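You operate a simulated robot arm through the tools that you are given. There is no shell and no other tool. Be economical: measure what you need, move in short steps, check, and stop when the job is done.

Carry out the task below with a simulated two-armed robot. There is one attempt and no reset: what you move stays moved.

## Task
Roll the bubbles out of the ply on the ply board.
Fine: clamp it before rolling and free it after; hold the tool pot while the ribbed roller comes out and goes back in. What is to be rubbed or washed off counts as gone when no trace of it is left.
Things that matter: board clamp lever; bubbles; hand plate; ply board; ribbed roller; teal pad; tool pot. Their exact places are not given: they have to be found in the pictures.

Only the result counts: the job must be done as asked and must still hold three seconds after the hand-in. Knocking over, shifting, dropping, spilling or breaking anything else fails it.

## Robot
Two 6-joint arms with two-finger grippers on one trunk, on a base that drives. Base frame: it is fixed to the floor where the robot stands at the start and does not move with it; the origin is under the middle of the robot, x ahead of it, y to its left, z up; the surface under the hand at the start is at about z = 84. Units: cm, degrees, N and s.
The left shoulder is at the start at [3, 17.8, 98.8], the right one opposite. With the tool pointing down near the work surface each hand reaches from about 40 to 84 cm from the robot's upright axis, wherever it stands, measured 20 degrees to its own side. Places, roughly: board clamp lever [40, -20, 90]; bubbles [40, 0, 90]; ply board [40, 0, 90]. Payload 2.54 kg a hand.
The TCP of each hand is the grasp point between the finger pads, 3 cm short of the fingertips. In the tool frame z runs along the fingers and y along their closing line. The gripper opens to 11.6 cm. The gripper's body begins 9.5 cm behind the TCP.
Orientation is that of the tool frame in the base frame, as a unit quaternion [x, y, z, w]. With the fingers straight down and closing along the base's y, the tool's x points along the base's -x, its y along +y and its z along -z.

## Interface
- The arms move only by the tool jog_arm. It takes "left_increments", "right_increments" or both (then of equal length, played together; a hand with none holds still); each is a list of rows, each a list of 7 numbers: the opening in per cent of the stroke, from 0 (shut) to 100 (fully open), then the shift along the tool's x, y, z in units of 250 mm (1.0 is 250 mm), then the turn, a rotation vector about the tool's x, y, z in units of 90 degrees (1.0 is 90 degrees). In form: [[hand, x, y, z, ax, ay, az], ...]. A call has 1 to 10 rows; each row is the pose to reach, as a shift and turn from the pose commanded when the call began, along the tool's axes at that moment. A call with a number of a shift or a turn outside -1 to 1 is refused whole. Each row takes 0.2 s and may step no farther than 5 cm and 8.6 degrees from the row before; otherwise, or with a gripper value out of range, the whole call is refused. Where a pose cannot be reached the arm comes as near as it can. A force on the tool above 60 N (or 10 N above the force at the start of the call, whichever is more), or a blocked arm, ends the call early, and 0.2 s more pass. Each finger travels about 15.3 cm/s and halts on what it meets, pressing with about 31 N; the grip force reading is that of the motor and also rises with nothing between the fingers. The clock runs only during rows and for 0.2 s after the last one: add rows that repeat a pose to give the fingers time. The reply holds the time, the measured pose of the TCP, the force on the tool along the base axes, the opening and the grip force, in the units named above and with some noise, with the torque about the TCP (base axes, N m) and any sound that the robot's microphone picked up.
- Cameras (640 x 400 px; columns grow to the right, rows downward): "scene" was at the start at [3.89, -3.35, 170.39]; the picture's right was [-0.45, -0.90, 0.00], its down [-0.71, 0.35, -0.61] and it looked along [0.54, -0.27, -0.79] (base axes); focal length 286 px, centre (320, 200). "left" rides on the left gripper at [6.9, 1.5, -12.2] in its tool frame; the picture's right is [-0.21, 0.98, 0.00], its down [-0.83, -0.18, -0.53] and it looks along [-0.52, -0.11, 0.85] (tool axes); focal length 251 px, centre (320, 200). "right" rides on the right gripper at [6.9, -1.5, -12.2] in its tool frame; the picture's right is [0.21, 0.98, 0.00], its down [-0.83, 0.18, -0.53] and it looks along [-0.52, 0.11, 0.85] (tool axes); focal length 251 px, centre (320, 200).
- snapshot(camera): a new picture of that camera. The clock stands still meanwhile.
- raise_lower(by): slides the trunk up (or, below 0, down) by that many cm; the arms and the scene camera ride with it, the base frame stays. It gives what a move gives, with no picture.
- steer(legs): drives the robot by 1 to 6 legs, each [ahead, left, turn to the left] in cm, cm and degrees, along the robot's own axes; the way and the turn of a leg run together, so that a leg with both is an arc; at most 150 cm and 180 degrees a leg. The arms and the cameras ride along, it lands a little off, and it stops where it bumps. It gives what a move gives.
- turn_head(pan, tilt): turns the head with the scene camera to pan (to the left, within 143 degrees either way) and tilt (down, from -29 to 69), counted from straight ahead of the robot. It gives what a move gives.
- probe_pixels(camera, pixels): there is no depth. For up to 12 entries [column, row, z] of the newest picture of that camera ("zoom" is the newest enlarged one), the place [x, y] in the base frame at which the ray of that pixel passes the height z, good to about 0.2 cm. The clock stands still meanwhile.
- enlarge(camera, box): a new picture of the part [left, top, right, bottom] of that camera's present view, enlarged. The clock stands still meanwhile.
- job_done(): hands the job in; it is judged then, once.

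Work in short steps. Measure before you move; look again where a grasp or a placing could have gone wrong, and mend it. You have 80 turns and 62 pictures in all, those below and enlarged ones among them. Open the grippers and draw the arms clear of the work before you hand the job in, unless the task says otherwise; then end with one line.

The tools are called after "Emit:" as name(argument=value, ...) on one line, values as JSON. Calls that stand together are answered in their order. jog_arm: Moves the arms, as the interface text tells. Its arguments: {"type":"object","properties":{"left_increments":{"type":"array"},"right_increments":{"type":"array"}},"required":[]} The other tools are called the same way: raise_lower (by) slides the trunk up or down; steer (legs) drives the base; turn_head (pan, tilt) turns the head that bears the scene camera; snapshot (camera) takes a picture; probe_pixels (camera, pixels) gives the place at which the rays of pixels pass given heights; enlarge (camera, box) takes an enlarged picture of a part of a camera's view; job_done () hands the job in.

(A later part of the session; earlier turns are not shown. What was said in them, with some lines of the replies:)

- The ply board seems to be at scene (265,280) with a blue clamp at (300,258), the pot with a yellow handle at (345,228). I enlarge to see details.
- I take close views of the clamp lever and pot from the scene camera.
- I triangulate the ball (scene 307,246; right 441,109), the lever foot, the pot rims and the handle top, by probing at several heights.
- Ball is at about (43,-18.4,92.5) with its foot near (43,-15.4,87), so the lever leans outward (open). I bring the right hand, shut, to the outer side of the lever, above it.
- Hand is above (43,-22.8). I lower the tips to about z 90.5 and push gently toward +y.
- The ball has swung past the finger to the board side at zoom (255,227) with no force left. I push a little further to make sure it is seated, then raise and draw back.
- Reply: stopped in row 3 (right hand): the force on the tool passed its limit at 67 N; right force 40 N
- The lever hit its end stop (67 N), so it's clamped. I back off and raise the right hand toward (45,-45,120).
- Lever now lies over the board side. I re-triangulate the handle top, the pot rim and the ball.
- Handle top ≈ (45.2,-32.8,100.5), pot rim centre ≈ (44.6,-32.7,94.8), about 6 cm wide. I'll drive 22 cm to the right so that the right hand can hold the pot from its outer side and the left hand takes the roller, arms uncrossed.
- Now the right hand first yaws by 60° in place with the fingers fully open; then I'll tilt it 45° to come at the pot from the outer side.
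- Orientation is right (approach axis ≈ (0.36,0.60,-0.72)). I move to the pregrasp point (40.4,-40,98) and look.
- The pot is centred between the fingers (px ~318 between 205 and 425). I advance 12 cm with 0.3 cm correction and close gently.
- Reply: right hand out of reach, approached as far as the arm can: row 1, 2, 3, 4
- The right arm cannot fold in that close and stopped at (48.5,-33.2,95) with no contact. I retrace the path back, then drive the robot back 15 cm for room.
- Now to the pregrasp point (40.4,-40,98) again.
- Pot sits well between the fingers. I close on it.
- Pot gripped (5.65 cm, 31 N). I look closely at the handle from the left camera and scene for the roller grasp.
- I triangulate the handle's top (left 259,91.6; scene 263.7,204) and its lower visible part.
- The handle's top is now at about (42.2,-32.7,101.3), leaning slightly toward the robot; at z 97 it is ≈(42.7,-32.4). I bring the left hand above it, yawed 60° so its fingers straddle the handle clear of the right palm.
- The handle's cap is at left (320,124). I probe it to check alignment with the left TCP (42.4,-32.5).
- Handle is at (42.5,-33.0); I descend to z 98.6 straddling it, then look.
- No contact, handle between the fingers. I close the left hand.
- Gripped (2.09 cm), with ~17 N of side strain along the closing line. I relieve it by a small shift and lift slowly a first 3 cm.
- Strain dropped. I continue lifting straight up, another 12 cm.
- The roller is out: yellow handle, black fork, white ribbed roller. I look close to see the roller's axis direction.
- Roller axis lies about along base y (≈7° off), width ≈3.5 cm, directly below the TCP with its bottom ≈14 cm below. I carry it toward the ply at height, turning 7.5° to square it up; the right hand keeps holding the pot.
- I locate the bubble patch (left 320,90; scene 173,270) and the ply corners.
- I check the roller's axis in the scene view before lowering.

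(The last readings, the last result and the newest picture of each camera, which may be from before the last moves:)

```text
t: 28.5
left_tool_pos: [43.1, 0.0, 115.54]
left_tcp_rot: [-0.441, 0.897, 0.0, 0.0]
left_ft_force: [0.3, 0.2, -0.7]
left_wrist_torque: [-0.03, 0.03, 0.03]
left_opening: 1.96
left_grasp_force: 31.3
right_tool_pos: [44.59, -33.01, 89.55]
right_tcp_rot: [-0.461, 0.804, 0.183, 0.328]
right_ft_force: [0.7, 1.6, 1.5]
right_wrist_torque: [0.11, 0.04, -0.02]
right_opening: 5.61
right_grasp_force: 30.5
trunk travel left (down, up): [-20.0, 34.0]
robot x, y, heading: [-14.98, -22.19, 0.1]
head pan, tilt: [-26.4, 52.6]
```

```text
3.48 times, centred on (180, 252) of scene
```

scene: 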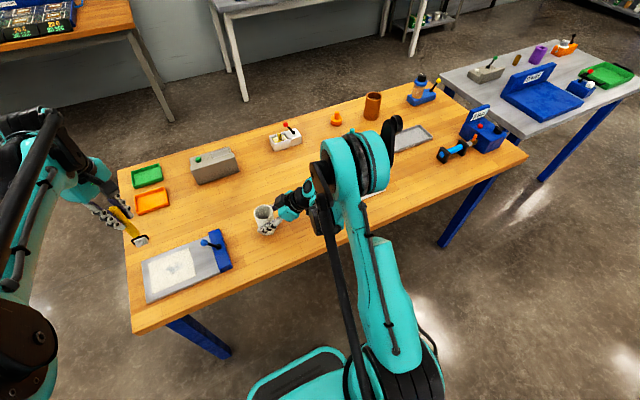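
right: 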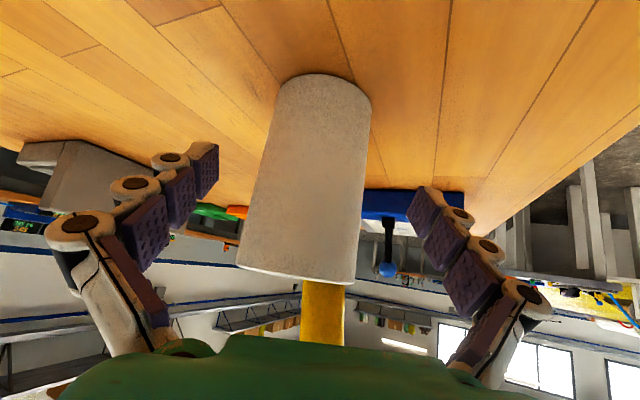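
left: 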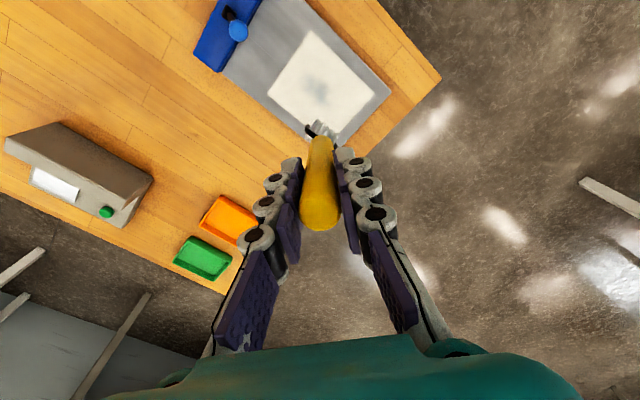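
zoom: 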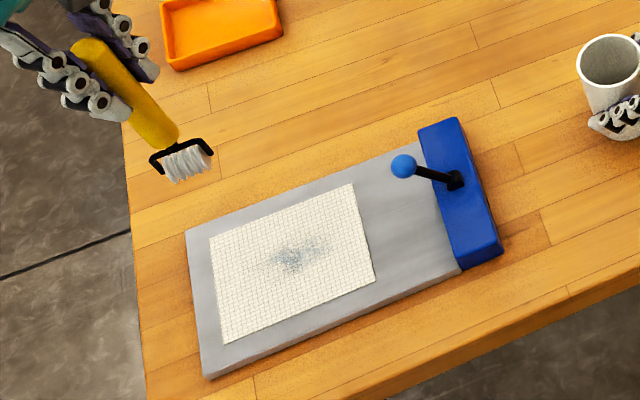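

The axis is parallel to the board's y edge. I move to the near side of the patch (39.5,-0.8) and descend to about 2 cm above the ply.

Emit:
jog_arm(left_increments=[[0, 0.113, 0.095, 0.06, 0, 0, 0], [0, 0.113, 0.095, 0.2, 0, 0, 0], [0, 0.113, 0.095, 0.34, 0, 0, 0], [0, 0.113, 0.095, 0.5, 0, 0, 0]])

Emit:
jog_arm(left_increments=[[0, 0, 0, 0.012, 0, 0, 0], [0, 0, 0, 0.024, 0, 0, 0], [0, 0, 0, 0.036, 0, 0, 0], [0, 0, 0, 0.048, 0, 0, 0]])

```text
t: 29.5
left_tool_pos: [39.57, -0.88, 103.04]
left_tcp_rot: [-0.442, 0.897, 0.0, 0.0]
left_ft_force: [-0.1, 0.5, -1.5]
left_wrist_torque: [0.03, 0.01, 0.0]
left_opening: 1.98
left_grasp_force: 30.9
right_tool_pos: [44.39, -32.95, 89.5]
right_tcp_rot: [-0.462, 0.803, 0.184, 0.328]
right_ft_force: [-0.2, 0.0, 2.1]
right_wrist_torque: [0.07, 0.01, 0.0]
right_opening: 5.59
right_grasp_force: 31.5
trunk travel left (down, up): [-20.0, 34.0]
robot x, y, heading: [-15.14, -21.75, -0.0]
head pan, tilt: [-26.4, 52.6]
```

```text
t: 30.5
left_tool_pos: [39.57, -0.99, 101.87]
left_tcp_rot: [-0.442, 0.897, 0.0, 0.0]
left_ft_force: [-0.4, 0.4, -1.1]
left_wrist_torque: [0.01, -0.03, 0.02]
left_opening: 1.97
left_grasp_force: 31.3
right_tool_pos: [44.53, -33.01, 89.54]
right_tcp_rot: [-0.462, 0.803, 0.184, 0.328]
right_ft_force: [-0.4, -1.0, 1.3]
right_wrist_torque: [0.04, 0.07, 0.01]
right_opening: 5.59
right_grasp_force: 31.1
trunk travel left (down, up): [-20.0, 34.0]
robot x, y, heading: [-15.1, -21.71, 0.1]
head pan, tilt: [-26.4, 52.6]
```

Emit:
enlarge(camera="scene", box=[120, 210, 230, 310])

Emit:
jog_arm(left_increments=[[0, 0, 0, 0.016, 0, 0, 0], [0, 0, 0, 0.028, 0, 0, 0], [0, 0, 0, 0.04, 0, 0, 0], [0, 0, 0, 0.05, 0, 0, 0]])

```text
4.00 times, centred on (175, 260) of scene
```

zoom: 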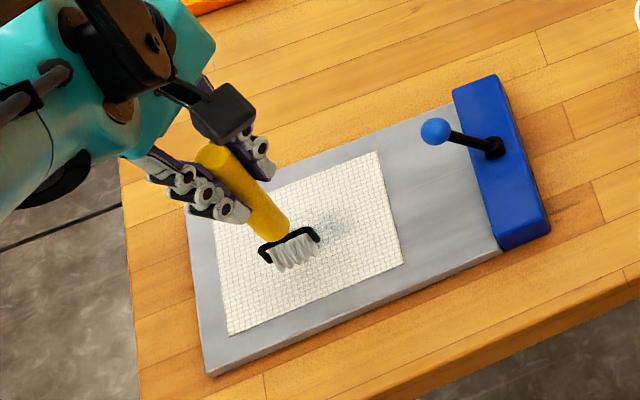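

```text
t: 31.5
left_tool_pos: [39.46, -1.05, 100.64]
left_tcp_rot: [-0.442, 0.897, 0.0, 0.0]
left_ft_force: [-0.2, -0.1, -0.6]
left_wrist_torque: [0.01, -0.01, 0.01]
left_opening: 1.99
left_grasp_force: 31.9
right_tool_pos: [44.47, -33.0, 89.55]
right_tcp_rot: [-0.462, 0.803, 0.184, 0.329]
right_ft_force: [-1.0, 0.8, 1.5]
right_wrist_torque: [0.03, 0.04, 0.02]
right_opening: 5.59
right_grasp_force: 30.5
trunk travel left (down, up): [-20.0, 34.0]
robot x, y, heading: [-15.11, -22.29, -0.0]
head pan, tilt: [-26.4, 52.6]
```

No contact yet at z 100.6; I continue down in 0.2 cm steps.

Emit:
jog_arm(left_increments=[[0, 0, 0, 0.008, 0, 0, 0], [0, 0, 0, 0.016, 0, 0, 0], [0, 0, 0, 0.024, 0, 0, 0], [0, 0, 0, 0.032, 0, 0, 0], [0, 0, 0, 0.04, 0, 0, 0]])

```text
t: 32.7
left_tool_pos: [39.63, -0.96, 99.68]
left_tcp_rot: [-0.442, 0.897, 0.0, 0.001]
left_ft_force: [0.2, 0.8, 12.2]
left_wrist_torque: [0.1, -0.21, 0.0]
left_opening: 1.98
left_grasp_force: 31.0
right_tool_pos: [44.39, -32.95, 89.57]
right_tcp_rot: [-0.461, 0.803, 0.184, 0.329]
right_ft_force: [-0.3, 0.5, -0.4]
right_wrist_torque: [0.03, 0.0, 0.0]
right_opening: 5.59
right_grasp_force: 30.6
trunk travel left (down, up): [-20.0, 34.0]
robot x, y, heading: [-15.13, -22.27, -0.3]
head pan, tilt: [-26.4, 52.6]
```

Contact with 12 N. I roll forward 6.5 cm and back at this pressure.

Emit:
jog_arm(left_increments=[[0, -0.032, -0.041, 0, 0, 0, 0], [0, -0.063, -0.082, 0, 0, 0, 0], [0, -0.095, -0.124, 0, 0, 0, 0], [0, -0.126, -0.165, 0, 0, 0, 0], [0, -0.158, -0.206, 0, 0, 0, 0], [0, -0.126, -0.165, 0, 0, 0, 0], [0, -0.095, -0.124, 0, 0, 0, 0], [0, -0.063, -0.082, 0, 0, 0, 0], [0, -0.032, -0.041, 0, 0, 0, 0], [0, 0, 0, 0, 0, 0, 0]])

Emit:
enlarge(camera="scene", box=[120, 210, 230, 310])

```text
t: 34.9
left_tool_pos: [39.53, -1.05, 99.58]
left_tcp_rot: [-0.442, 0.897, 0.0, 0.001]
left_ft_force: [4.7, 0.5, 18.5]
left_wrist_torque: [-0.08, -0.78, -0.02]
left_opening: 1.97
left_grasp_force: 30.7
right_tool_pos: [44.45, -32.96, 89.51]
right_tcp_rot: [-0.462, 0.803, 0.184, 0.329]
right_ft_force: [-0.6, -0.8, 0.4]
right_wrist_torque: [0.0, 0.01, 0.0]
right_opening: 5.62
right_grasp_force: 30.7
trunk travel left (down, up): [-20.0, 34.0]
robot x, y, heading: [-15.11, -21.82, 0.0]
head pan, tilt: [-26.4, 52.6]
```

```text
4.00 times, centred on (175, 260) of scene
```

zoom: 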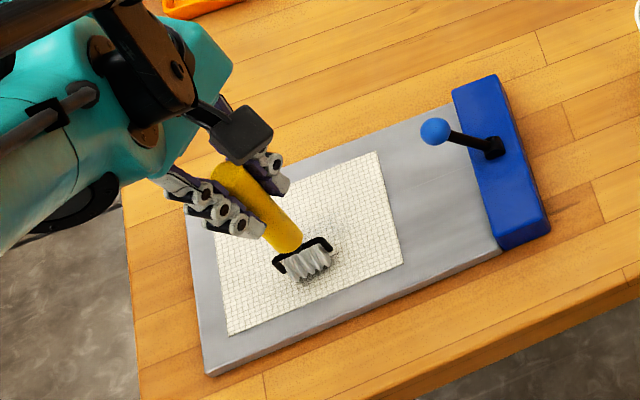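

It works: most of the patch is gone; a faint rest shows at the edges. I do the lane 2 cm to the right (-y).

Emit:
jog_arm(left_increments=[[0, 0.063, -0.049, -0.03, 0, 0, 0], [0, 0.063, -0.049, 0, 0, 0, 0], [0, 0.023, -0.1, 0, 0, 0, 0], [0, -0.017, -0.152, 0, 0, 0, 0], [0, -0.056, -0.203, 0, 0, 0, 0], [0, -0.095, -0.255, 0, 0, 0, 0], [0, -0.056, -0.203, 0, 0, 0, 0], [0, -0.017, -0.152, 0, 0, 0, 0], [0, 0.023, -0.1, 0, 0, 0, 0], [0, 0.063, -0.049, 0, 0, 0, 0]])

Emit:
jog_arm(left_increments=[[0, -0.063, 0.049, -0.03, 0, 0, 0], [0, -0.126, 0.098, -0.03, 0, 0, 0], [0, -0.126, 0.098, 0, 0, 0, 0], [0, -0.178, 0.03, 0, 0, 0, 0], [0, -0.231, -0.039, 0, 0, 0, 0], [0, -0.284, -0.108, 0, 0, 0, 0], [0, -0.231, -0.039, 0, 0, 0, 0], [0, -0.178, 0.03, 0, 0, 0, 0], [0, -0.126, 0.098, 0, 0, 0, 0], [0, -0.126, 0.098, -0.12, 0, 0, 0]])

Emit:
enlarge(camera="scene", box=[130, 225, 220, 305])

```text
t: 37.1
left_tool_pos: [39.38, -2.92, 99.47]
left_tcp_rot: [-0.442, 0.897, 0.001, 0.001]
left_ft_force: [-0.8, -0.3, 1.1]
left_wrist_torque: [-0.04, 0.08, 0.03]
left_opening: 1.99
left_grasp_force: 30.7
right_tool_pos: [44.45, -32.95, 89.5]
right_tcp_rot: [-0.462, 0.802, 0.184, 0.33]
right_ft_force: [-1.5, -0.4, 2.5]
right_wrist_torque: [0.03, 0.1, 0.03]
right_opening: 5.57
right_grasp_force: 30.9
trunk travel left (down, up): [-20.0, 34.0]
robot x, y, heading: [-15.29, -22.01, -0.1]
head pan, tilt: [-26.4, 52.6]
```

```text
t: 39.3
left_tool_pos: [39.58, 1.05, 102.41]
left_tcp_rot: [-0.442, 0.897, 0.0, 0.0]
left_ft_force: [0.4, 0.5, -0.7]
left_wrist_torque: [-0.01, 0.03, -0.02]
left_opening: 1.98
left_grasp_force: 31.0
right_tool_pos: [44.54, -33.14, 89.56]
right_tcp_rot: [-0.462, 0.803, 0.184, 0.329]
right_ft_force: [-0.8, -1.1, 2.4]
right_wrist_torque: [-0.01, 0.11, 0.04]
right_opening: 5.59
right_grasp_force: 31.2
trunk travel left (down, up): [-20.0, 34.0]
robot x, y, heading: [-15.09, -22.12, -0.0]
head pan, tilt: [-26.4, 52.6]
```

```text
5.00 times, centred on (175, 265) of scene
```

zoom: 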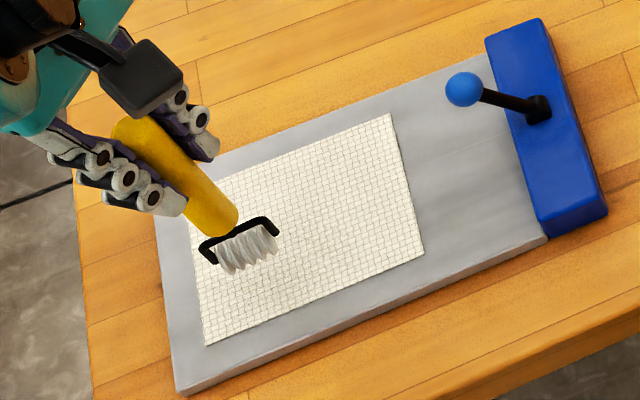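

Looks clean, though the tool hides part. I raise the roller and look at the whole ply closely.

Emit:
jog_arm(left_increments=[[0, 0, 0, -0.18, 0, 0, 0], [0, 0, 0, -0.36, 0, 0, 0], [0, 0, 0, -0.53, 0, 0, 0]])

Emit:
enlarge(camera="scene", box=[135, 235, 215, 305])

Emit:
enlarge(camera="left", box=[250, 20, 380, 140])

```text
t: 40.1
left_tool_pos: [39.62, 1.1, 115.87]
left_tcp_rot: [-0.442, 0.897, 0.0, 0.0]
left_ft_force: [-0.1, 0.5, -0.2]
left_wrist_torque: [0.0, -0.02, -0.02]
left_opening: 1.97
left_grasp_force: 30.9
right_tool_pos: [44.39, -32.93, 89.53]
right_tcp_rot: [-0.461, 0.803, 0.184, 0.33]
right_ft_force: [-2.1, -1.1, 2.7]
right_wrist_torque: [0.03, 0.13, 0.07]
right_opening: 5.57
right_grasp_force: 30.6
trunk travel left (down, up): [-20.0, 34.0]
robot x, y, heading: [-15.05, -21.89, 0.2]
head pan, tilt: [-26.4, 52.6]
```

```text
5.71 times, centred on (175, 270) of scene
```

zoom: 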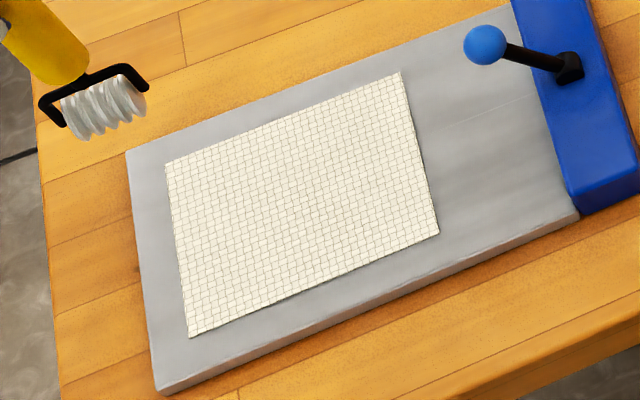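

```text
3.33 times, centred on (315, 80) of left
```

zoom: 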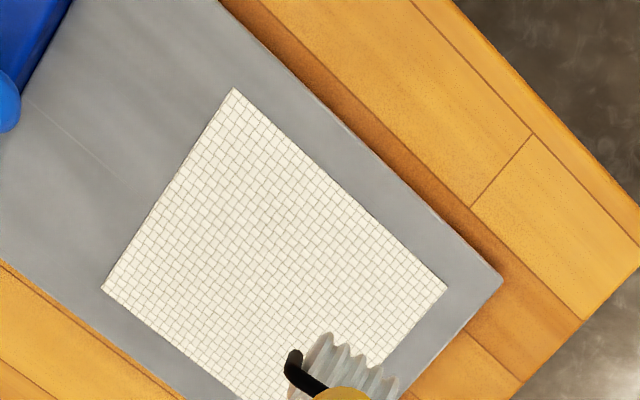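

The ply looks clean in both views. For certainty against faint traces I make one more pass on intermediate lanes.

Emit:
jog_arm(left_increments=[[0, 0.095, -0.073, 0.15, 0, 0, 0], [0, 0.095, -0.073, 0.34, 0, 0, 0], [0, 0.095, -0.073, 0.53, 0, 0, 0], [0, 0.095, -0.073, 0.63, 0, 0, 0], [0, 0.095, -0.073, 0.657, 0, 0, 0], [0, 0.057, -0.123, 0.657, 0, 0, 0], [0, 0.019, -0.173, 0.657, 0, 0, 0], [0, -0.02, -0.223, 0.657, 0, 0, 0], [0, -0.058, -0.273, 0.657, 0, 0, 0]])

Emit:
jog_arm(left_increments=[[0, 0.038, 0.05, 0, 0, 0, 0], [0, 0.076, 0.1, 0, 0, 0, 0], [0, 0.115, 0.15, 0, 0, 0, 0], [0, 0.153, 0.2, 0, 0, 0, 0], [0, 0.09, 0.249, -0.03, 0, 0, 0], [0, 0.09, 0.249, 0, 0, 0, 0], [0, 0.052, 0.199, 0, 0, 0, 0], [0, 0.014, 0.149, 0, 0, 0, 0], [0, -0.025, 0.099, 0, 0, 0, 0], [0, -0.063, 0.049, 0, 0, 0, 0]])

Emit:
jog_arm(left_increments=[[0, 0, 0, -0.12, 0, 0, 0], [0, 0, 0, -0.3, 0, 0, 0], [0, 0, 0, -0.48, 0, 0, 0], [0, 0, 0, -0.66, 0, 0, 0]])

Emit:
enlarge(camera="scene", box=[135, 235, 215, 305])

```text
t: 42.1
left_tool_pos: [45.8, -1.94, 99.59]
left_tcp_rot: [-0.442, 0.897, 0.001, 0.001]
left_ft_force: [-5.6, 1.1, 15.5]
left_wrist_torque: [0.04, 0.63, 0.0]
left_opening: 1.99
left_grasp_force: 30.8
right_tool_pos: [44.5, -33.04, 89.52]
right_tcp_rot: [-0.462, 0.803, 0.184, 0.33]
right_ft_force: [0.4, 0.7, 0.5]
right_wrist_torque: [0.02, 0.02, -0.01]
right_opening: 5.59
right_grasp_force: 31.6
trunk travel left (down, up): [-20.0, 34.0]
robot x, y, heading: [-14.77, -21.73, 0.1]
head pan, tilt: [-26.4, 52.6]
```

```text
t: 44.3
left_tool_pos: [45.88, 0.04, 99.41]
left_tcp_rot: [-0.442, 0.897, 0.0, -0.001]
left_ft_force: [-2.1, -0.7, 7.0]
left_wrist_torque: [-0.06, 0.26, 0.02]
left_opening: 1.95
left_grasp_force: 30.9
right_tool_pos: [44.38, -32.99, 89.5]
right_tcp_rot: [-0.462, 0.803, 0.183, 0.329]
right_ft_force: [-0.4, 0.4, -0.9]
right_wrist_torque: [0.01, -0.02, -0.02]
right_opening: 5.59
right_grasp_force: 30.7
trunk travel left (down, up): [-20.0, 34.0]
robot x, y, heading: [-15.27, -22.36, -0.1]
head pan, tilt: [-26.4, 52.6]
```

```text
t: 45.3
left_tool_pos: [45.59, 0.13, 115.89]
left_tcp_rot: [-0.442, 0.897, 0.0, 0.0]
left_ft_force: [-0.3, -0.8, -1.2]
left_wrist_torque: [-0.01, -0.01, -0.01]
left_opening: 1.94
left_grasp_force: 31.1
right_tool_pos: [44.51, -33.02, 89.43]
right_tcp_rot: [-0.462, 0.803, 0.184, 0.328]
right_ft_force: [-0.2, -0.9, 1.6]
right_wrist_torque: [0.0, 0.13, 0.01]
right_opening: 5.57
right_grasp_force: 30.9
trunk travel left (down, up): [-20.0, 34.0]
robot x, y, heading: [-15.18, -22.16, -0.1]
head pan, tilt: [-26.4, 52.6]
```

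```text
5.71 times, centred on (175, 270) of scene
```

zoom: 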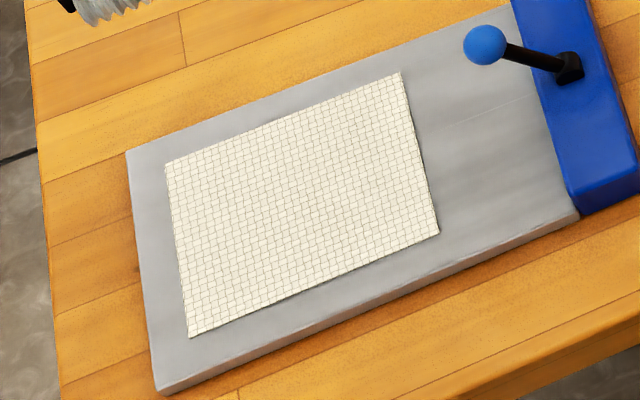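

Clean. I carry the roller back above the pot, undoing the small turn, to (43.1,-33.1,115.9).

Emit:
jog_arm(left_increments=[[0, 0.145, -0.08, 0, 0, 0, 0], [0, 0.289, -0.159, 0, 0, 0, 0], [0, 0.434, -0.239, 0, 0, 0, 0], [0, 0.578, -0.318, 0, 0, 0, 0]])

Emit:
jog_arm(left_increments=[[0, 0.135, -0.104, 0, 0, 0, -0.02], [0, 0.27, -0.207, 0, 0, 0, -0.04], [0, 0.404, -0.311, 0, 0, 0, -0.06], [0, 0.539, -0.414, 0, 0, 0, -0.083]])

Emit:
enlarge(camera="left", box=[270, 80, 370, 240])

Emit:
enlarge(camera="scene", box=[230, 160, 310, 230])

```text
t: 46.3
left_tool_pos: [43.32, -16.15, 115.75]
left_tcp_rot: [-0.442, 0.897, -0.001, 0.0]
left_ft_force: [0.0, -0.3, -1.0]
left_wrist_torque: [-0.01, 0.01, -0.01]
left_opening: 1.98
left_grasp_force: 31.2
right_tool_pos: [44.46, -33.07, 89.38]
right_tcp_rot: [-0.462, 0.803, 0.185, 0.329]
right_ft_force: [0.1, -1.6, 2.9]
right_wrist_torque: [0.01, 0.11, 0.04]
right_opening: 5.58
right_grasp_force: 30.8
trunk travel left (down, up): [-20.0, 34.0]
robot x, y, heading: [-14.8, -22.07, 0.2]
head pan, tilt: [-26.4, 52.6]
```

```text
t: 47.3
left_tool_pos: [43.23, -33.43, 115.72]
left_tcp_rot: [-0.5, 0.866, 0.0, 0.001]
left_ft_force: [0.0, -0.5, -1.6]
left_wrist_torque: [0.01, 0.01, 0.02]
left_opening: 1.99
left_grasp_force: 30.7
right_tool_pos: [44.57, -33.02, 89.47]
right_tcp_rot: [-0.462, 0.803, 0.184, 0.329]
right_ft_force: [0.3, -0.5, 4.0]
right_wrist_torque: [0.01, 0.04, 0.03]
right_opening: 5.57
right_grasp_force: 31.4
trunk travel left (down, up): [-20.0, 34.0]
robot x, y, heading: [-15.11, -21.91, 0.3]
head pan, tilt: [-26.4, 52.6]
```

```text
2.50 times, centred on (320, 160) of left
```

zoom: 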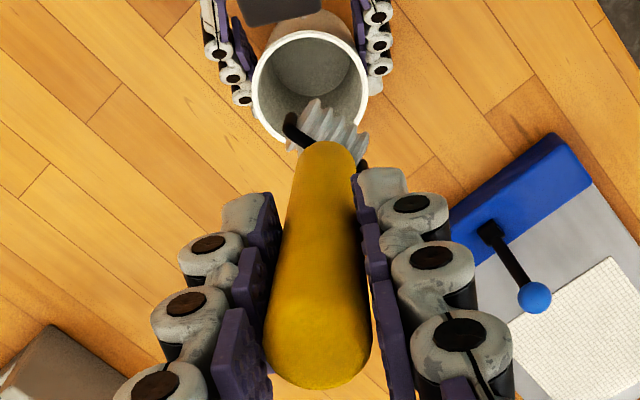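

```text
5.71 times, centred on (270, 195) of scene
```

zoom: 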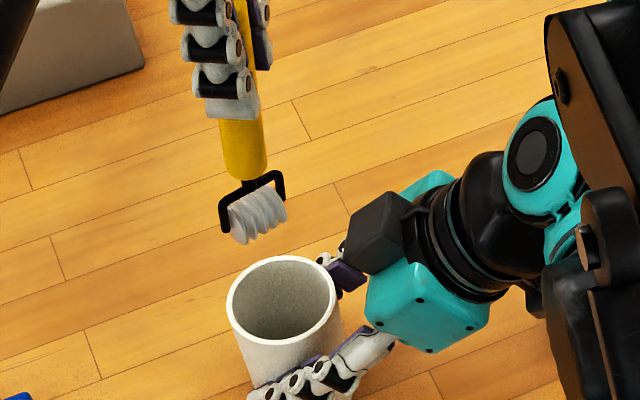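

I compare roller centre (left ≈323,134; scene ≈265,190) with the pot rim centre by probing.

Emit:
probe_pixels(camera="left", pixels=[[323.2, 134, 103], [323.2, 134, 104], [316, 114, 94.8], [310.4, 146, 105], [338, 152, 105]])

Emit:
probe_pixels(camera="scene", pixels=[[259.3, 197.7, 103], [259.3, 197.7, 104], [263.4, 212.2, 94.8], [252.7, 199.6, 103.5], [263.5, 193.7, 103.5]])

```text
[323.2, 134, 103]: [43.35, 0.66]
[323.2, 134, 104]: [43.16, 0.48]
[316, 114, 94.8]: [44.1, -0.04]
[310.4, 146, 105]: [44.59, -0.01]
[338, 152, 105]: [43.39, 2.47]
```

```text
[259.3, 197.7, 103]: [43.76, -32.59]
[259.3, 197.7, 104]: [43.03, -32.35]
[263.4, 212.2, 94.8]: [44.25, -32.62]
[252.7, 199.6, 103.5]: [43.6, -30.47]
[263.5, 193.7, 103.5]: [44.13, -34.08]
```

The plain-left probe refers to an old snapshot; I take a fresh left zoom and probe that.

Emit:
enlarge(camera="left", box=[270, 80, 370, 160])

```text
5.00 times, centred on (320, 120) of left
```

zoom: 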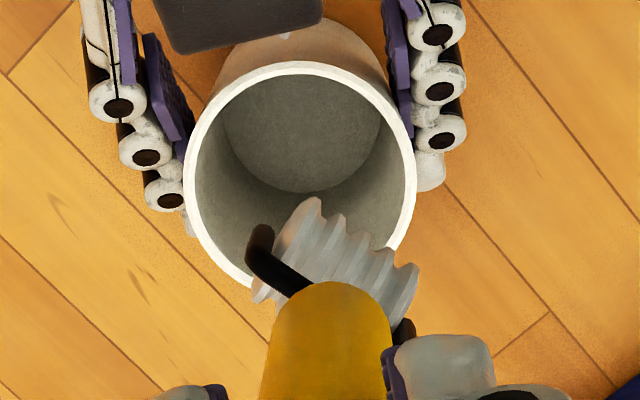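

Emit:
probe_pixels(camera="zoom", pixels=[[300, 176, 94.8], [345, 252, 102.5], [345, 252, 103.5], [258, 235, 103], [300, 205, 102], [415, 275, 102]])

```text
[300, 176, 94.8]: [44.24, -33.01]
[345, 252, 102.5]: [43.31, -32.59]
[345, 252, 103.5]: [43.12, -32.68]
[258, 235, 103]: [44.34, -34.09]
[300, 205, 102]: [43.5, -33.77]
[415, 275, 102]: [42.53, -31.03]
```

Pot centre is (44.25,-32.8), the roller ≈(43.6,-32.5). I shift by (+0.45,-0.2) and lower until the roller just enters the rim, then look.

Emit:
jog_arm(left_increments=[[0, -0.002, -0.02, 0, 0, 0, 0], [0, -0.002, -0.02, 0.1, 0, 0, 0], [0, -0.002, -0.02, 0.2, 0, 0, 0], [0, -0.002, -0.02, 0.26, 0, 0, 0], [0, -0.002, -0.02, 0.3, 0, 0, 0]])

Emit:
enlarge(camera="scene", box=[230, 175, 310, 245])

Emit:
enlarge(camera="left", box=[270, 80, 370, 160])

```text
t: 48.5
left_tool_pos: [43.87, -33.49, 108.54]
left_tcp_rot: [-0.499, 0.867, 0.0, 0.001]
left_ft_force: [0.9, -0.2, -1.1]
left_wrist_torque: [0.01, 0.01, 0.02]
left_opening: 1.98
left_grasp_force: 30.7
right_tool_pos: [44.51, -32.97, 89.5]
right_tcp_rot: [-0.462, 0.803, 0.184, 0.329]
right_ft_force: [-0.4, 0.1, 2.0]
right_wrist_torque: [-0.01, 0.09, 0.03]
right_opening: 5.56
right_grasp_force: 31.1
trunk travel left (down, up): [-20.0, 34.0]
robot x, y, heading: [-15.06, -22.11, -0.0]
head pan, tilt: [-26.4, 52.6]
```

```text
5.71 times, centred on (270, 210) of scene
```

zoom: 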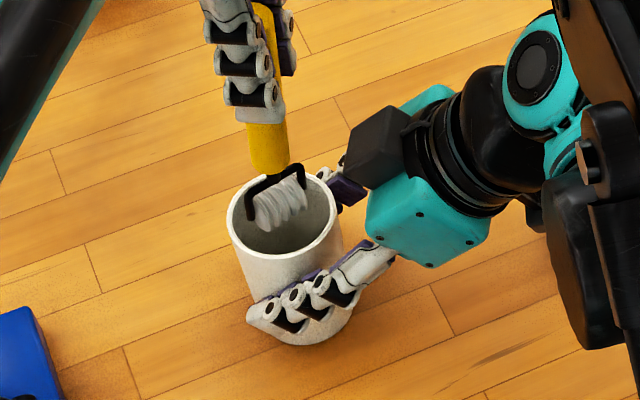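

```text
5.00 times, centred on (320, 120) of left
```

zoom: 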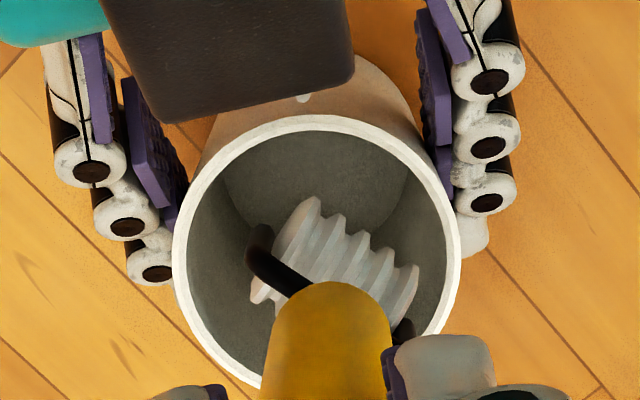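

Roller is inside the rim with no force. I lower further in small steps.

Emit:
jog_arm(left_increments=[[0, 0, 0, 0.04, 0, 0, 0], [0, 0, 0, 0.08, 0, 0, 0], [0, 0, 0, 0.12, 0, 0, 0], [0, 0, 0, 0.16, 0, 0, 0], [0, 0, 0, 0.2, 0, 0, 0]])

```text
t: 49.7
left_tool_pos: [43.77, -33.46, 103.39]
left_tcp_rot: [-0.5, 0.866, 0.0, 0.0]
left_ft_force: [0.2, -0.3, -2.4]
left_wrist_torque: [-0.01, 0.04, 0.02]
left_opening: 1.97
left_grasp_force: 31.0
right_tool_pos: [44.56, -33.04, 89.54]
right_tcp_rot: [-0.461, 0.803, 0.184, 0.329]
right_ft_force: [-0.1, -0.5, 1.2]
right_wrist_torque: [-0.04, 0.06, 0.03]
right_opening: 5.59
right_grasp_force: 31.2
trunk travel left (down, up): [-20.0, 34.0]
robot x, y, heading: [-15.02, -22.21, -0.0]
head pan, tilt: [-26.4, 52.6]
```

Still free. I go on to z ≈ 99.2.

Emit:
jog_arm(left_increments=[[0, 0, 0, 0.04, 0, 0, 0], [0, 0, 0, 0.08, 0, 0, 0], [0, 0, 0, 0.12, 0, 0, 0], [0, 0, 0, 0.15, 0, 0, 0], [0, 0, 0, 0.168, 0, 0, 0]])

```text
t: 50.9
left_tool_pos: [43.67, -33.46, 99.15]
left_tcp_rot: [-0.499, 0.867, 0.0, 0.0]
left_ft_force: [-0.8, -0.4, -1.7]
left_wrist_torque: [-0.02, 0.0, 0.01]
left_opening: 1.96
left_grasp_force: 31.2
right_tool_pos: [44.52, -32.87, 89.43]
right_tcp_rot: [-0.462, 0.802, 0.186, 0.329]
right_ft_force: [-0.1, 0.4, 1.6]
right_wrist_torque: [0.05, 0.02, -0.01]
right_opening: 5.57
right_grasp_force: 31.0
trunk travel left (down, up): [-20.0, 34.0]
robot x, y, heading: [-14.67, -21.66, -0.0]
head pan, tilt: [-26.4, 52.6]
```

Emit:
jog_arm(left_increments=[[0, 0, 0, 0.008, 0, 0, 0], [0, 0, 0, 0.014, 0, 0, 0], [0, 0, 0, 0.02, 0, 0, 0]])

```text
t: 51.7
left_tool_pos: [43.81, -33.57, 98.55]
left_tcp_rot: [-0.499, 0.867, 0.0, 0.0]
left_ft_force: [-0.2, 0.3, -2.1]
left_wrist_torque: [0.01, -0.01, -0.01]
left_opening: 1.99
left_grasp_force: 31.3
right_tool_pos: [44.62, -32.99, 89.47]
right_tcp_rot: [-0.462, 0.802, 0.185, 0.329]
right_ft_force: [-0.5, 0.7, 1.0]
right_wrist_torque: [0.05, 0.02, -0.01]
right_opening: 5.58
right_grasp_force: 31.8
trunk travel left (down, up): [-20.0, 34.0]
robot x, y, heading: [-15.24, -22.36, -0.2]
head pan, tilt: [-26.4, 52.6]
```

Nearly at the bottom; the rest is a few mm. I lower 0.3 cm more and open the fingers slightly to release.

Emit:
jog_arm(left_increments=[[0, 0, 0, 0.006, 0, 0, 0], [0, 0, 0, 0.012, 0, 0, 0], [20, 0, 0, 0.012, 0, 0, 0], [30, 0, 0, 0.012, 0, 0, 0], [40, 0, 0, 0.012, 0, 0, 0], [50, 0, 0, 0.012, 0, 0, 0], [50, 0, 0, 0.012, 0, 0, 0]])

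Emit:
enlarge(camera="scene", box=[230, 175, 310, 245])

Emit:
enlarge(camera="left", box=[220, 80, 420, 240])

```text
t: 53.3
left_tool_pos: [43.66, -33.44, 98.36]
left_tcp_rot: [-0.499, 0.866, 0.0, 0.0]
left_ft_force: [-0.5, 0.0, 0.1]
left_wrist_torque: [0.0, -0.02, -0.01]
left_opening: 5.81
left_grasp_force: 0.0
right_tool_pos: [44.41, -33.03, 89.56]
right_tcp_rot: [-0.463, 0.803, 0.184, 0.328]
right_ft_force: [-0.5, 0.7, 0.3]
right_wrist_torque: [0.08, 0.05, -0.03]
right_opening: 5.58
right_grasp_force: 30.8
trunk travel left (down, up): [-20.0, 34.0]
robot x, y, heading: [-14.63, -21.9, -0.0]
head pan, tilt: [-26.4, 52.6]
```

```text
5.71 times, centred on (270, 210) of scene
```

zoom: 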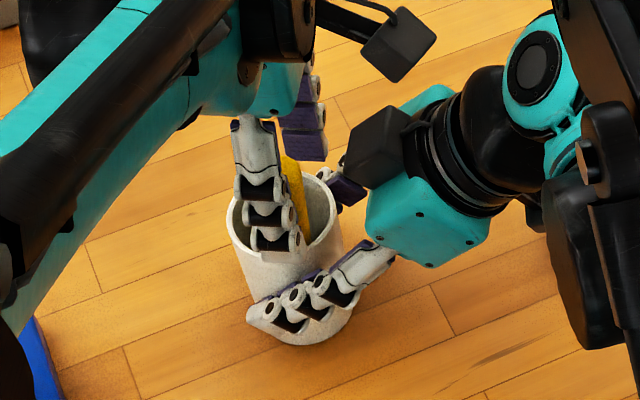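

```text
2.50 times, centred on (320, 160) of left
```

zoom: 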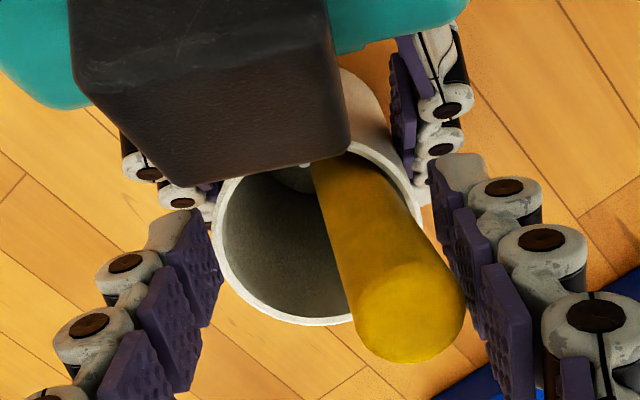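

Roller released and leaning inside the pot; I widen a bit and raise the left hand straight up.

Emit:
jog_arm(left_increments=[[65, 0, 0, -0.02, 0, 0, 0], [65, 0, 0, -0.1, 0, 0, 0], [65, 0, 0, -0.25, 0, 0, 0], [65, 0, 0, -0.42, 0, 0, 0], [65, 0, 0, -0.6, 0, 0, 0], [65, 0, 0, -0.75, 0, 0, 0]])

Emit:
enlarge(camera="scene", box=[230, 175, 310, 245])

```text
t: 54.7
left_tool_pos: [43.82, -33.38, 117.12]
left_tcp_rot: [-0.499, 0.867, -0.001, 0.0]
left_ft_force: [-0.4, 0.5, -0.1]
left_wrist_torque: [0.03, -0.01, 0.01]
left_opening: 7.53
left_grasp_force: 0.2
right_tool_pos: [44.48, -32.93, 89.45]
right_tcp_rot: [-0.462, 0.803, 0.184, 0.328]
right_ft_force: [-1.1, 0.1, 0.3]
right_wrist_torque: [-0.04, 0.11, 0.05]
right_opening: 5.57
right_grasp_force: 30.7
trunk travel left (down, up): [-20.0, 34.0]
robot x, y, heading: [-14.91, -22.2, -0.0]
head pan, tilt: [-26.4, 52.6]
```

```text
5.71 times, centred on (270, 210) of scene
```

zoom: 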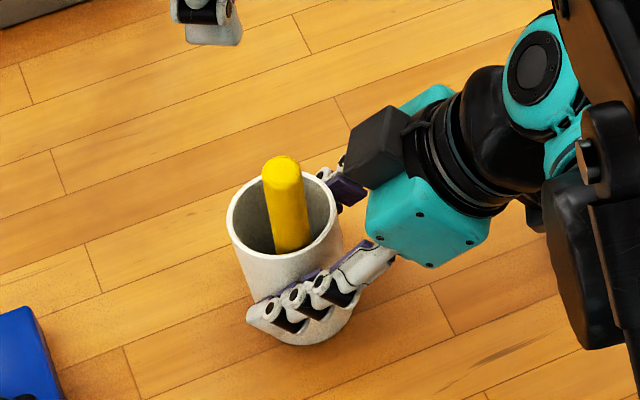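

Roller is back in the pot. I now open the right hand and withdraw along its approach.

Emit:
jog_arm(right_increments=[[55, 0, 0, 0, 0, 0, 0], [70, 0, 0, 0, 0, 0, 0], [85, 0, 0, 0, 0, 0, 0], [100, 0, 0, 0, 0, 0, 0], [100, 0, 0, -0.1, 0, 0, 0], [100, 0, 0, -0.25, 0, 0, 0], [100, 0, 0, -0.42, 0, 0, 0], [100, 0, 0, -0.6, 0, 0, 0], [100, 0, 0, -0.78, 0, 0, 0]])

Emit:
snapshot(camera="scene")

```text
t: 56.7
left_tool_pos: [43.62, -33.43, 117.2]
left_tcp_rot: [-0.499, 0.867, 0.0, 0.0]
left_ft_force: [-0.2, 0.3, 0.6]
left_wrist_torque: [-0.03, 0.01, -0.05]
left_opening: 7.55
left_grasp_force: 0.0
right_tool_pos: [37.39, -44.65, 103.7]
right_tcp_rot: [-0.462, 0.803, 0.184, 0.329]
right_ft_force: [-0.1, 0.3, -0.1]
right_wrist_torque: [-0.01, 0.01, 0.0]
right_opening: 11.6
right_grasp_force: 0.0
trunk travel left (down, up): [-20.0, 34.0]
robot x, y, heading: [-14.92, -21.96, 0.2]
head pan, tilt: [-26.4, 52.6]
```

```text
14 pictures are left
```

scene: 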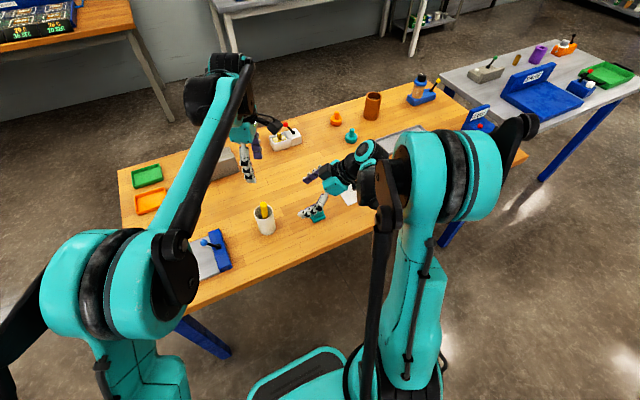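

Pot stands upright. The left hand, shut, goes to the board side of the lever: above (43,-7.5).

Emit:
jog_arm(left_increments=[[40, -0.147, 0.09, 0, 0, 0, 0], [20, -0.294, 0.181, 0, 0, 0, 0], [0, -0.441, 0.271, 0, 0, 0, 0], [0, -0.589, 0.361, 0, 0, 0, 0], [0, -0.736, 0.452, 0, 0, 0, 0], [0, -0.883, 0.542, 0, 0, 0, 0], [0, -0.883, 0.542, 0.18, 0, 0, 0], [0, -0.883, 0.542, 0.36, 0, 0, 0]], right_increments=[[100, 0, 0, -0.1, 0, 0, 0], [100, 0, 0, -0.2, 0, 0, 0], [100, 0, 0, -0.3, 0, 0, 0], [100, 0, 0, -0.4, 0, 0, 0], [100, 0, 0, -0.4, 0, 0, 0], [100, 0, 0, -0.4, 0, 0, 0], [100, 0, 0, -0.4, 0, 0, 0], [100, 0, 0, -0.4, 0, 0, 0]])

Emit:
snapshot(camera="left")

```text
t: 58.5
left_tool_pos: [43.2, -7.48, 108.26]
left_tcp_rot: [-0.499, 0.866, 0.0, 0.0]
left_ft_force: [0.9, -0.2, 0.0]
left_wrist_torque: [0.0, 0.02, -0.04]
left_opening: 0.0
left_grasp_force: 28.9
right_tool_pos: [34.15, -50.58, 110.73]
right_tcp_rot: [-0.463, 0.802, 0.185, 0.329]
right_ft_force: [0.5, 0.5, 0.8]
right_wrist_torque: [0.0, 0.02, -0.02]
right_opening: 11.59
right_grasp_force: 0.0
trunk travel left (down, up): [-20.0, 34.0]
robot x, y, heading: [-15.05, -22.18, -0.0]
head pan, tilt: [-26.4, 52.6]
```

```text
13 pictures are left
```

left: 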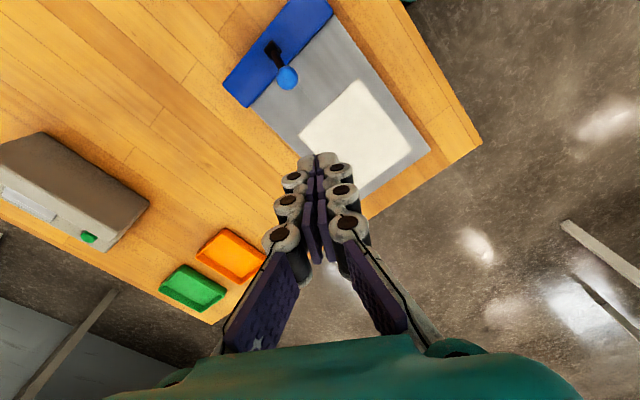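

Emit:
probe_pixels(camera="left", pixels=[[287, 78, 93], [274, 55, 87]])

```text
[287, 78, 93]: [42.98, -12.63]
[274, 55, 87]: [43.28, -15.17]
```

Ball at (43,-12.6). I lower to z 93.6 and push toward -y.

Emit:
jog_arm(left_increments=[[0, 0, 0, 0.18, 0, 0, 0], [0, 0, 0, 0.36, 0, 0, 0], [0, 0, 0, 0.5, 0, 0, 0], [0, 0, 0, 0.585, 0, 0, 0], [0, 0.052, -0.03, 0.585, 0, 0, 0], [0, 0.104, -0.06, 0.585, 0, 0, 0], [0, 0.156, -0.09, 0.585, 0, 0, 0], [0, 0.208, -0.12, 0.585, 0, 0, 0], [0, 0.256, -0.148, 0.585, 0, 0, 0]])

Emit:
enlarge(camera="scene", box=[160, 190, 280, 290])

```text
t: 60.5
left_tool_pos: [43.04, -14.99, 93.41]
left_tcp_rot: [-0.499, 0.866, 0.001, 0.0]
left_ft_force: [0.3, 2.4, -0.4]
left_wrist_torque: [0.03, -0.03, 0.03]
left_opening: 0.01
left_grasp_force: 29.1
right_tool_pos: [34.13, -50.56, 110.64]
right_tcp_rot: [-0.462, 0.803, 0.185, 0.328]
right_ft_force: [0.0, 0.3, -0.7]
right_wrist_torque: [0.01, 0.02, -0.03]
right_opening: 11.62
right_grasp_force: 0.1
trunk travel left (down, up): [-20.0, 34.0]
robot x, y, heading: [-15.33, -22.0, -0.1]
head pan, tilt: [-26.4, 52.6]
```

```text
4.00 times, centred on (220, 240) of scene
```

zoom: 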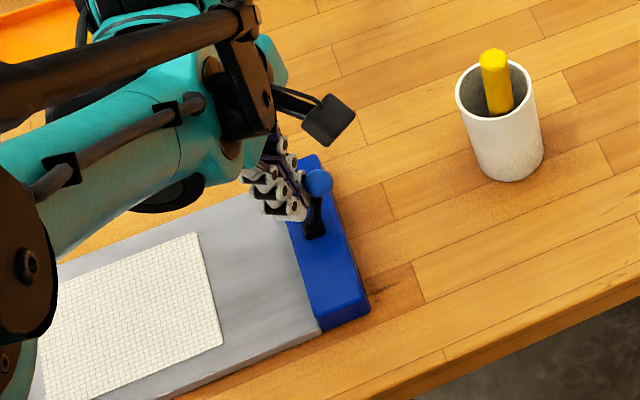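

The lever is coming over; force is still small. I push on in small steps to its stop.

Emit:
jog_arm(left_increments=[[0, 0.017, -0.01, 0, 0, 0, 0], [0, 0.034, -0.02, 0, 0, 0, 0], [0, 0.05, -0.029, 0, 0, 0, 0], [0, 0.062, -0.036, 0, 0, 0, 0], [0, 0.074, -0.043, 0, 0, 0, 0], [0, 0.086, -0.05, 0, 0, 0, 0]])

```text
t: 61.9
left_tool_pos: [43.27, -16.08, 93.58]
left_tcp_rot: [-0.504, 0.863, 0.008, 0.008]
left_ft_force: [2.1, 27.5, 10.8]
left_wrist_torque: [0.63, -0.03, 0.03]
left_opening: 0.0
left_grasp_force: 28.9
right_tool_pos: [34.06, -50.45, 110.7]
right_tcp_rot: [-0.463, 0.802, 0.185, 0.328]
right_ft_force: [0.3, -0.7, -0.7]
right_wrist_torque: [0.09, -0.02, 0.04]
right_opening: 11.6
right_grasp_force: 0.0
trunk travel left (down, up): [-20.0, 34.0]
robot x, y, heading: [-15.09, -22.2, 0.1]
head pan, tilt: [-26.4, 52.6]
stopped in row 6 (left hand): the force on the tool passed its limit at 60 N (the readings are from after the stop); the commanded pose is now the measured one
```

The lever hit its open stop. I draw back to +y and raise the left hand, then check everything.

Emit:
jog_arm(left_increments=[[0, -0.08, 0.046, 0, 0, 0, 0], [0, -0.12, 0.07, -0.12, 0, 0, 0], [0, -0.12, 0.07, -0.3, 0, 0, 0], [0, -0.12, 0.07, -0.48, 0, 0, 0], [30, -0.12, 0.07, -0.66, 0, 0, 0], [60, -0.12, 0.07, -0.84, 0, 0, 0], [100, -0.25, 0.145, -0.95, 0, 0, 0], [100, -0.4, 0.232, -0.95, 0, 0, 0], [100, -0.55, 0.32, -0.95, 0, 0, 0]])

Emit:
snapshot(camera="scene")

Emit:
enlarge(camera="scene", box=[130, 190, 290, 305])

```text
t: 63.9
left_tool_pos: [43.09, -0.9, 117.5]
left_tcp_rot: [-0.503, 0.864, 0.005, 0.004]
left_ft_force: [-0.2, 0.6, 0.5]
left_wrist_torque: [0.0, 0.01, 0.03]
left_opening: 11.61
left_grasp_force: 0.1
right_tool_pos: [34.14, -50.35, 110.65]
right_tcp_rot: [-0.463, 0.803, 0.184, 0.327]
right_ft_force: [-0.1, 0.1, -1.0]
right_wrist_torque: [-0.03, 0.03, -0.04]
right_opening: 11.6
right_grasp_force: 0.0
trunk travel left (down, up): [-20.0, 34.0]
robot x, y, heading: [-15.17, -22.53, 0.0]
head pan, tilt: [-26.4, 52.6]
```

```text
11 pictures are left
```

scene: 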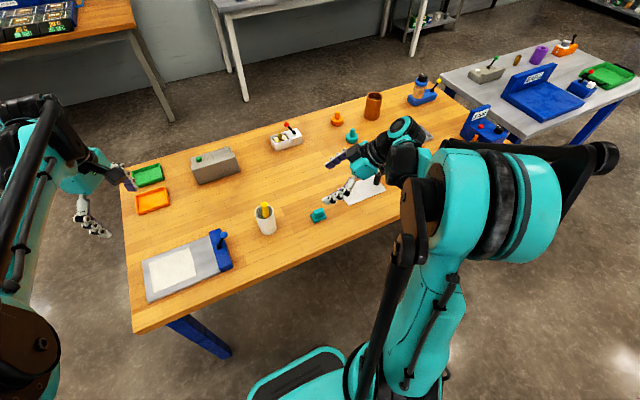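

```text
3.48 times, centred on (210, 248) of scene
```

zoom: 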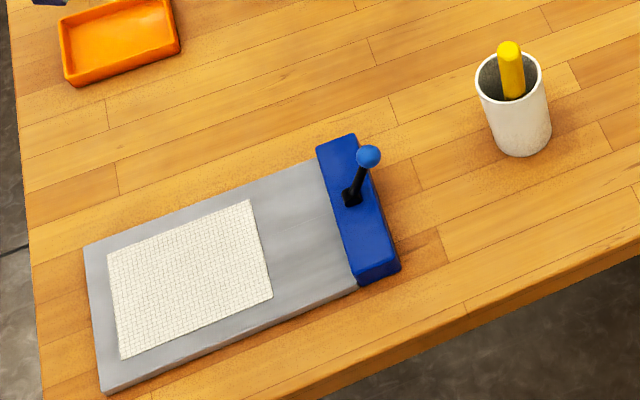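

Board unmoved, ply clean, pot upright. I verify the lever ball is back at about y -18.4.

Emit:
probe_pixels(camera="zoom", pixels=[[368, 156, 92.5], [352, 200, 87], [518, 148, 84]])

Emit:
enlarge(camera="left", box=[200, 0, 420, 140])

```text
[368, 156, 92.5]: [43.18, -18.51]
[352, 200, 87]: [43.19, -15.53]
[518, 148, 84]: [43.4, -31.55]
```

```text
2.86 times, centred on (310, 70) of left
```

zoom: 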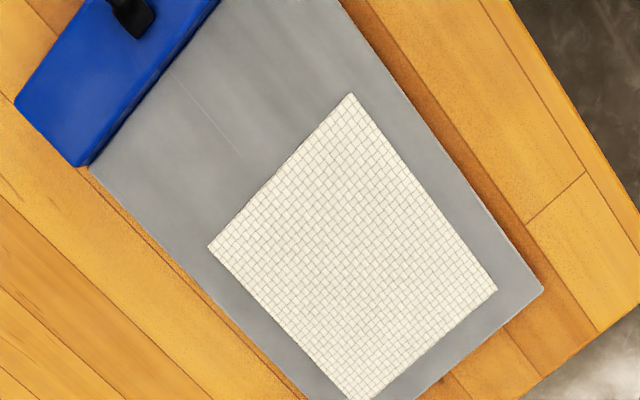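

The ball is back at (43.2,-18.5), same as at the start, so the clamp is free, and the ply shows no trace. Both hands are open and clear, so I hand in.

Emit:
job_done()

```text
The job is handed in.
```

The bubbles are rolled out and the ply looks clean; it was clamped before rolling and freed after, and the pot was held while the ribbed roller came out and went back in.
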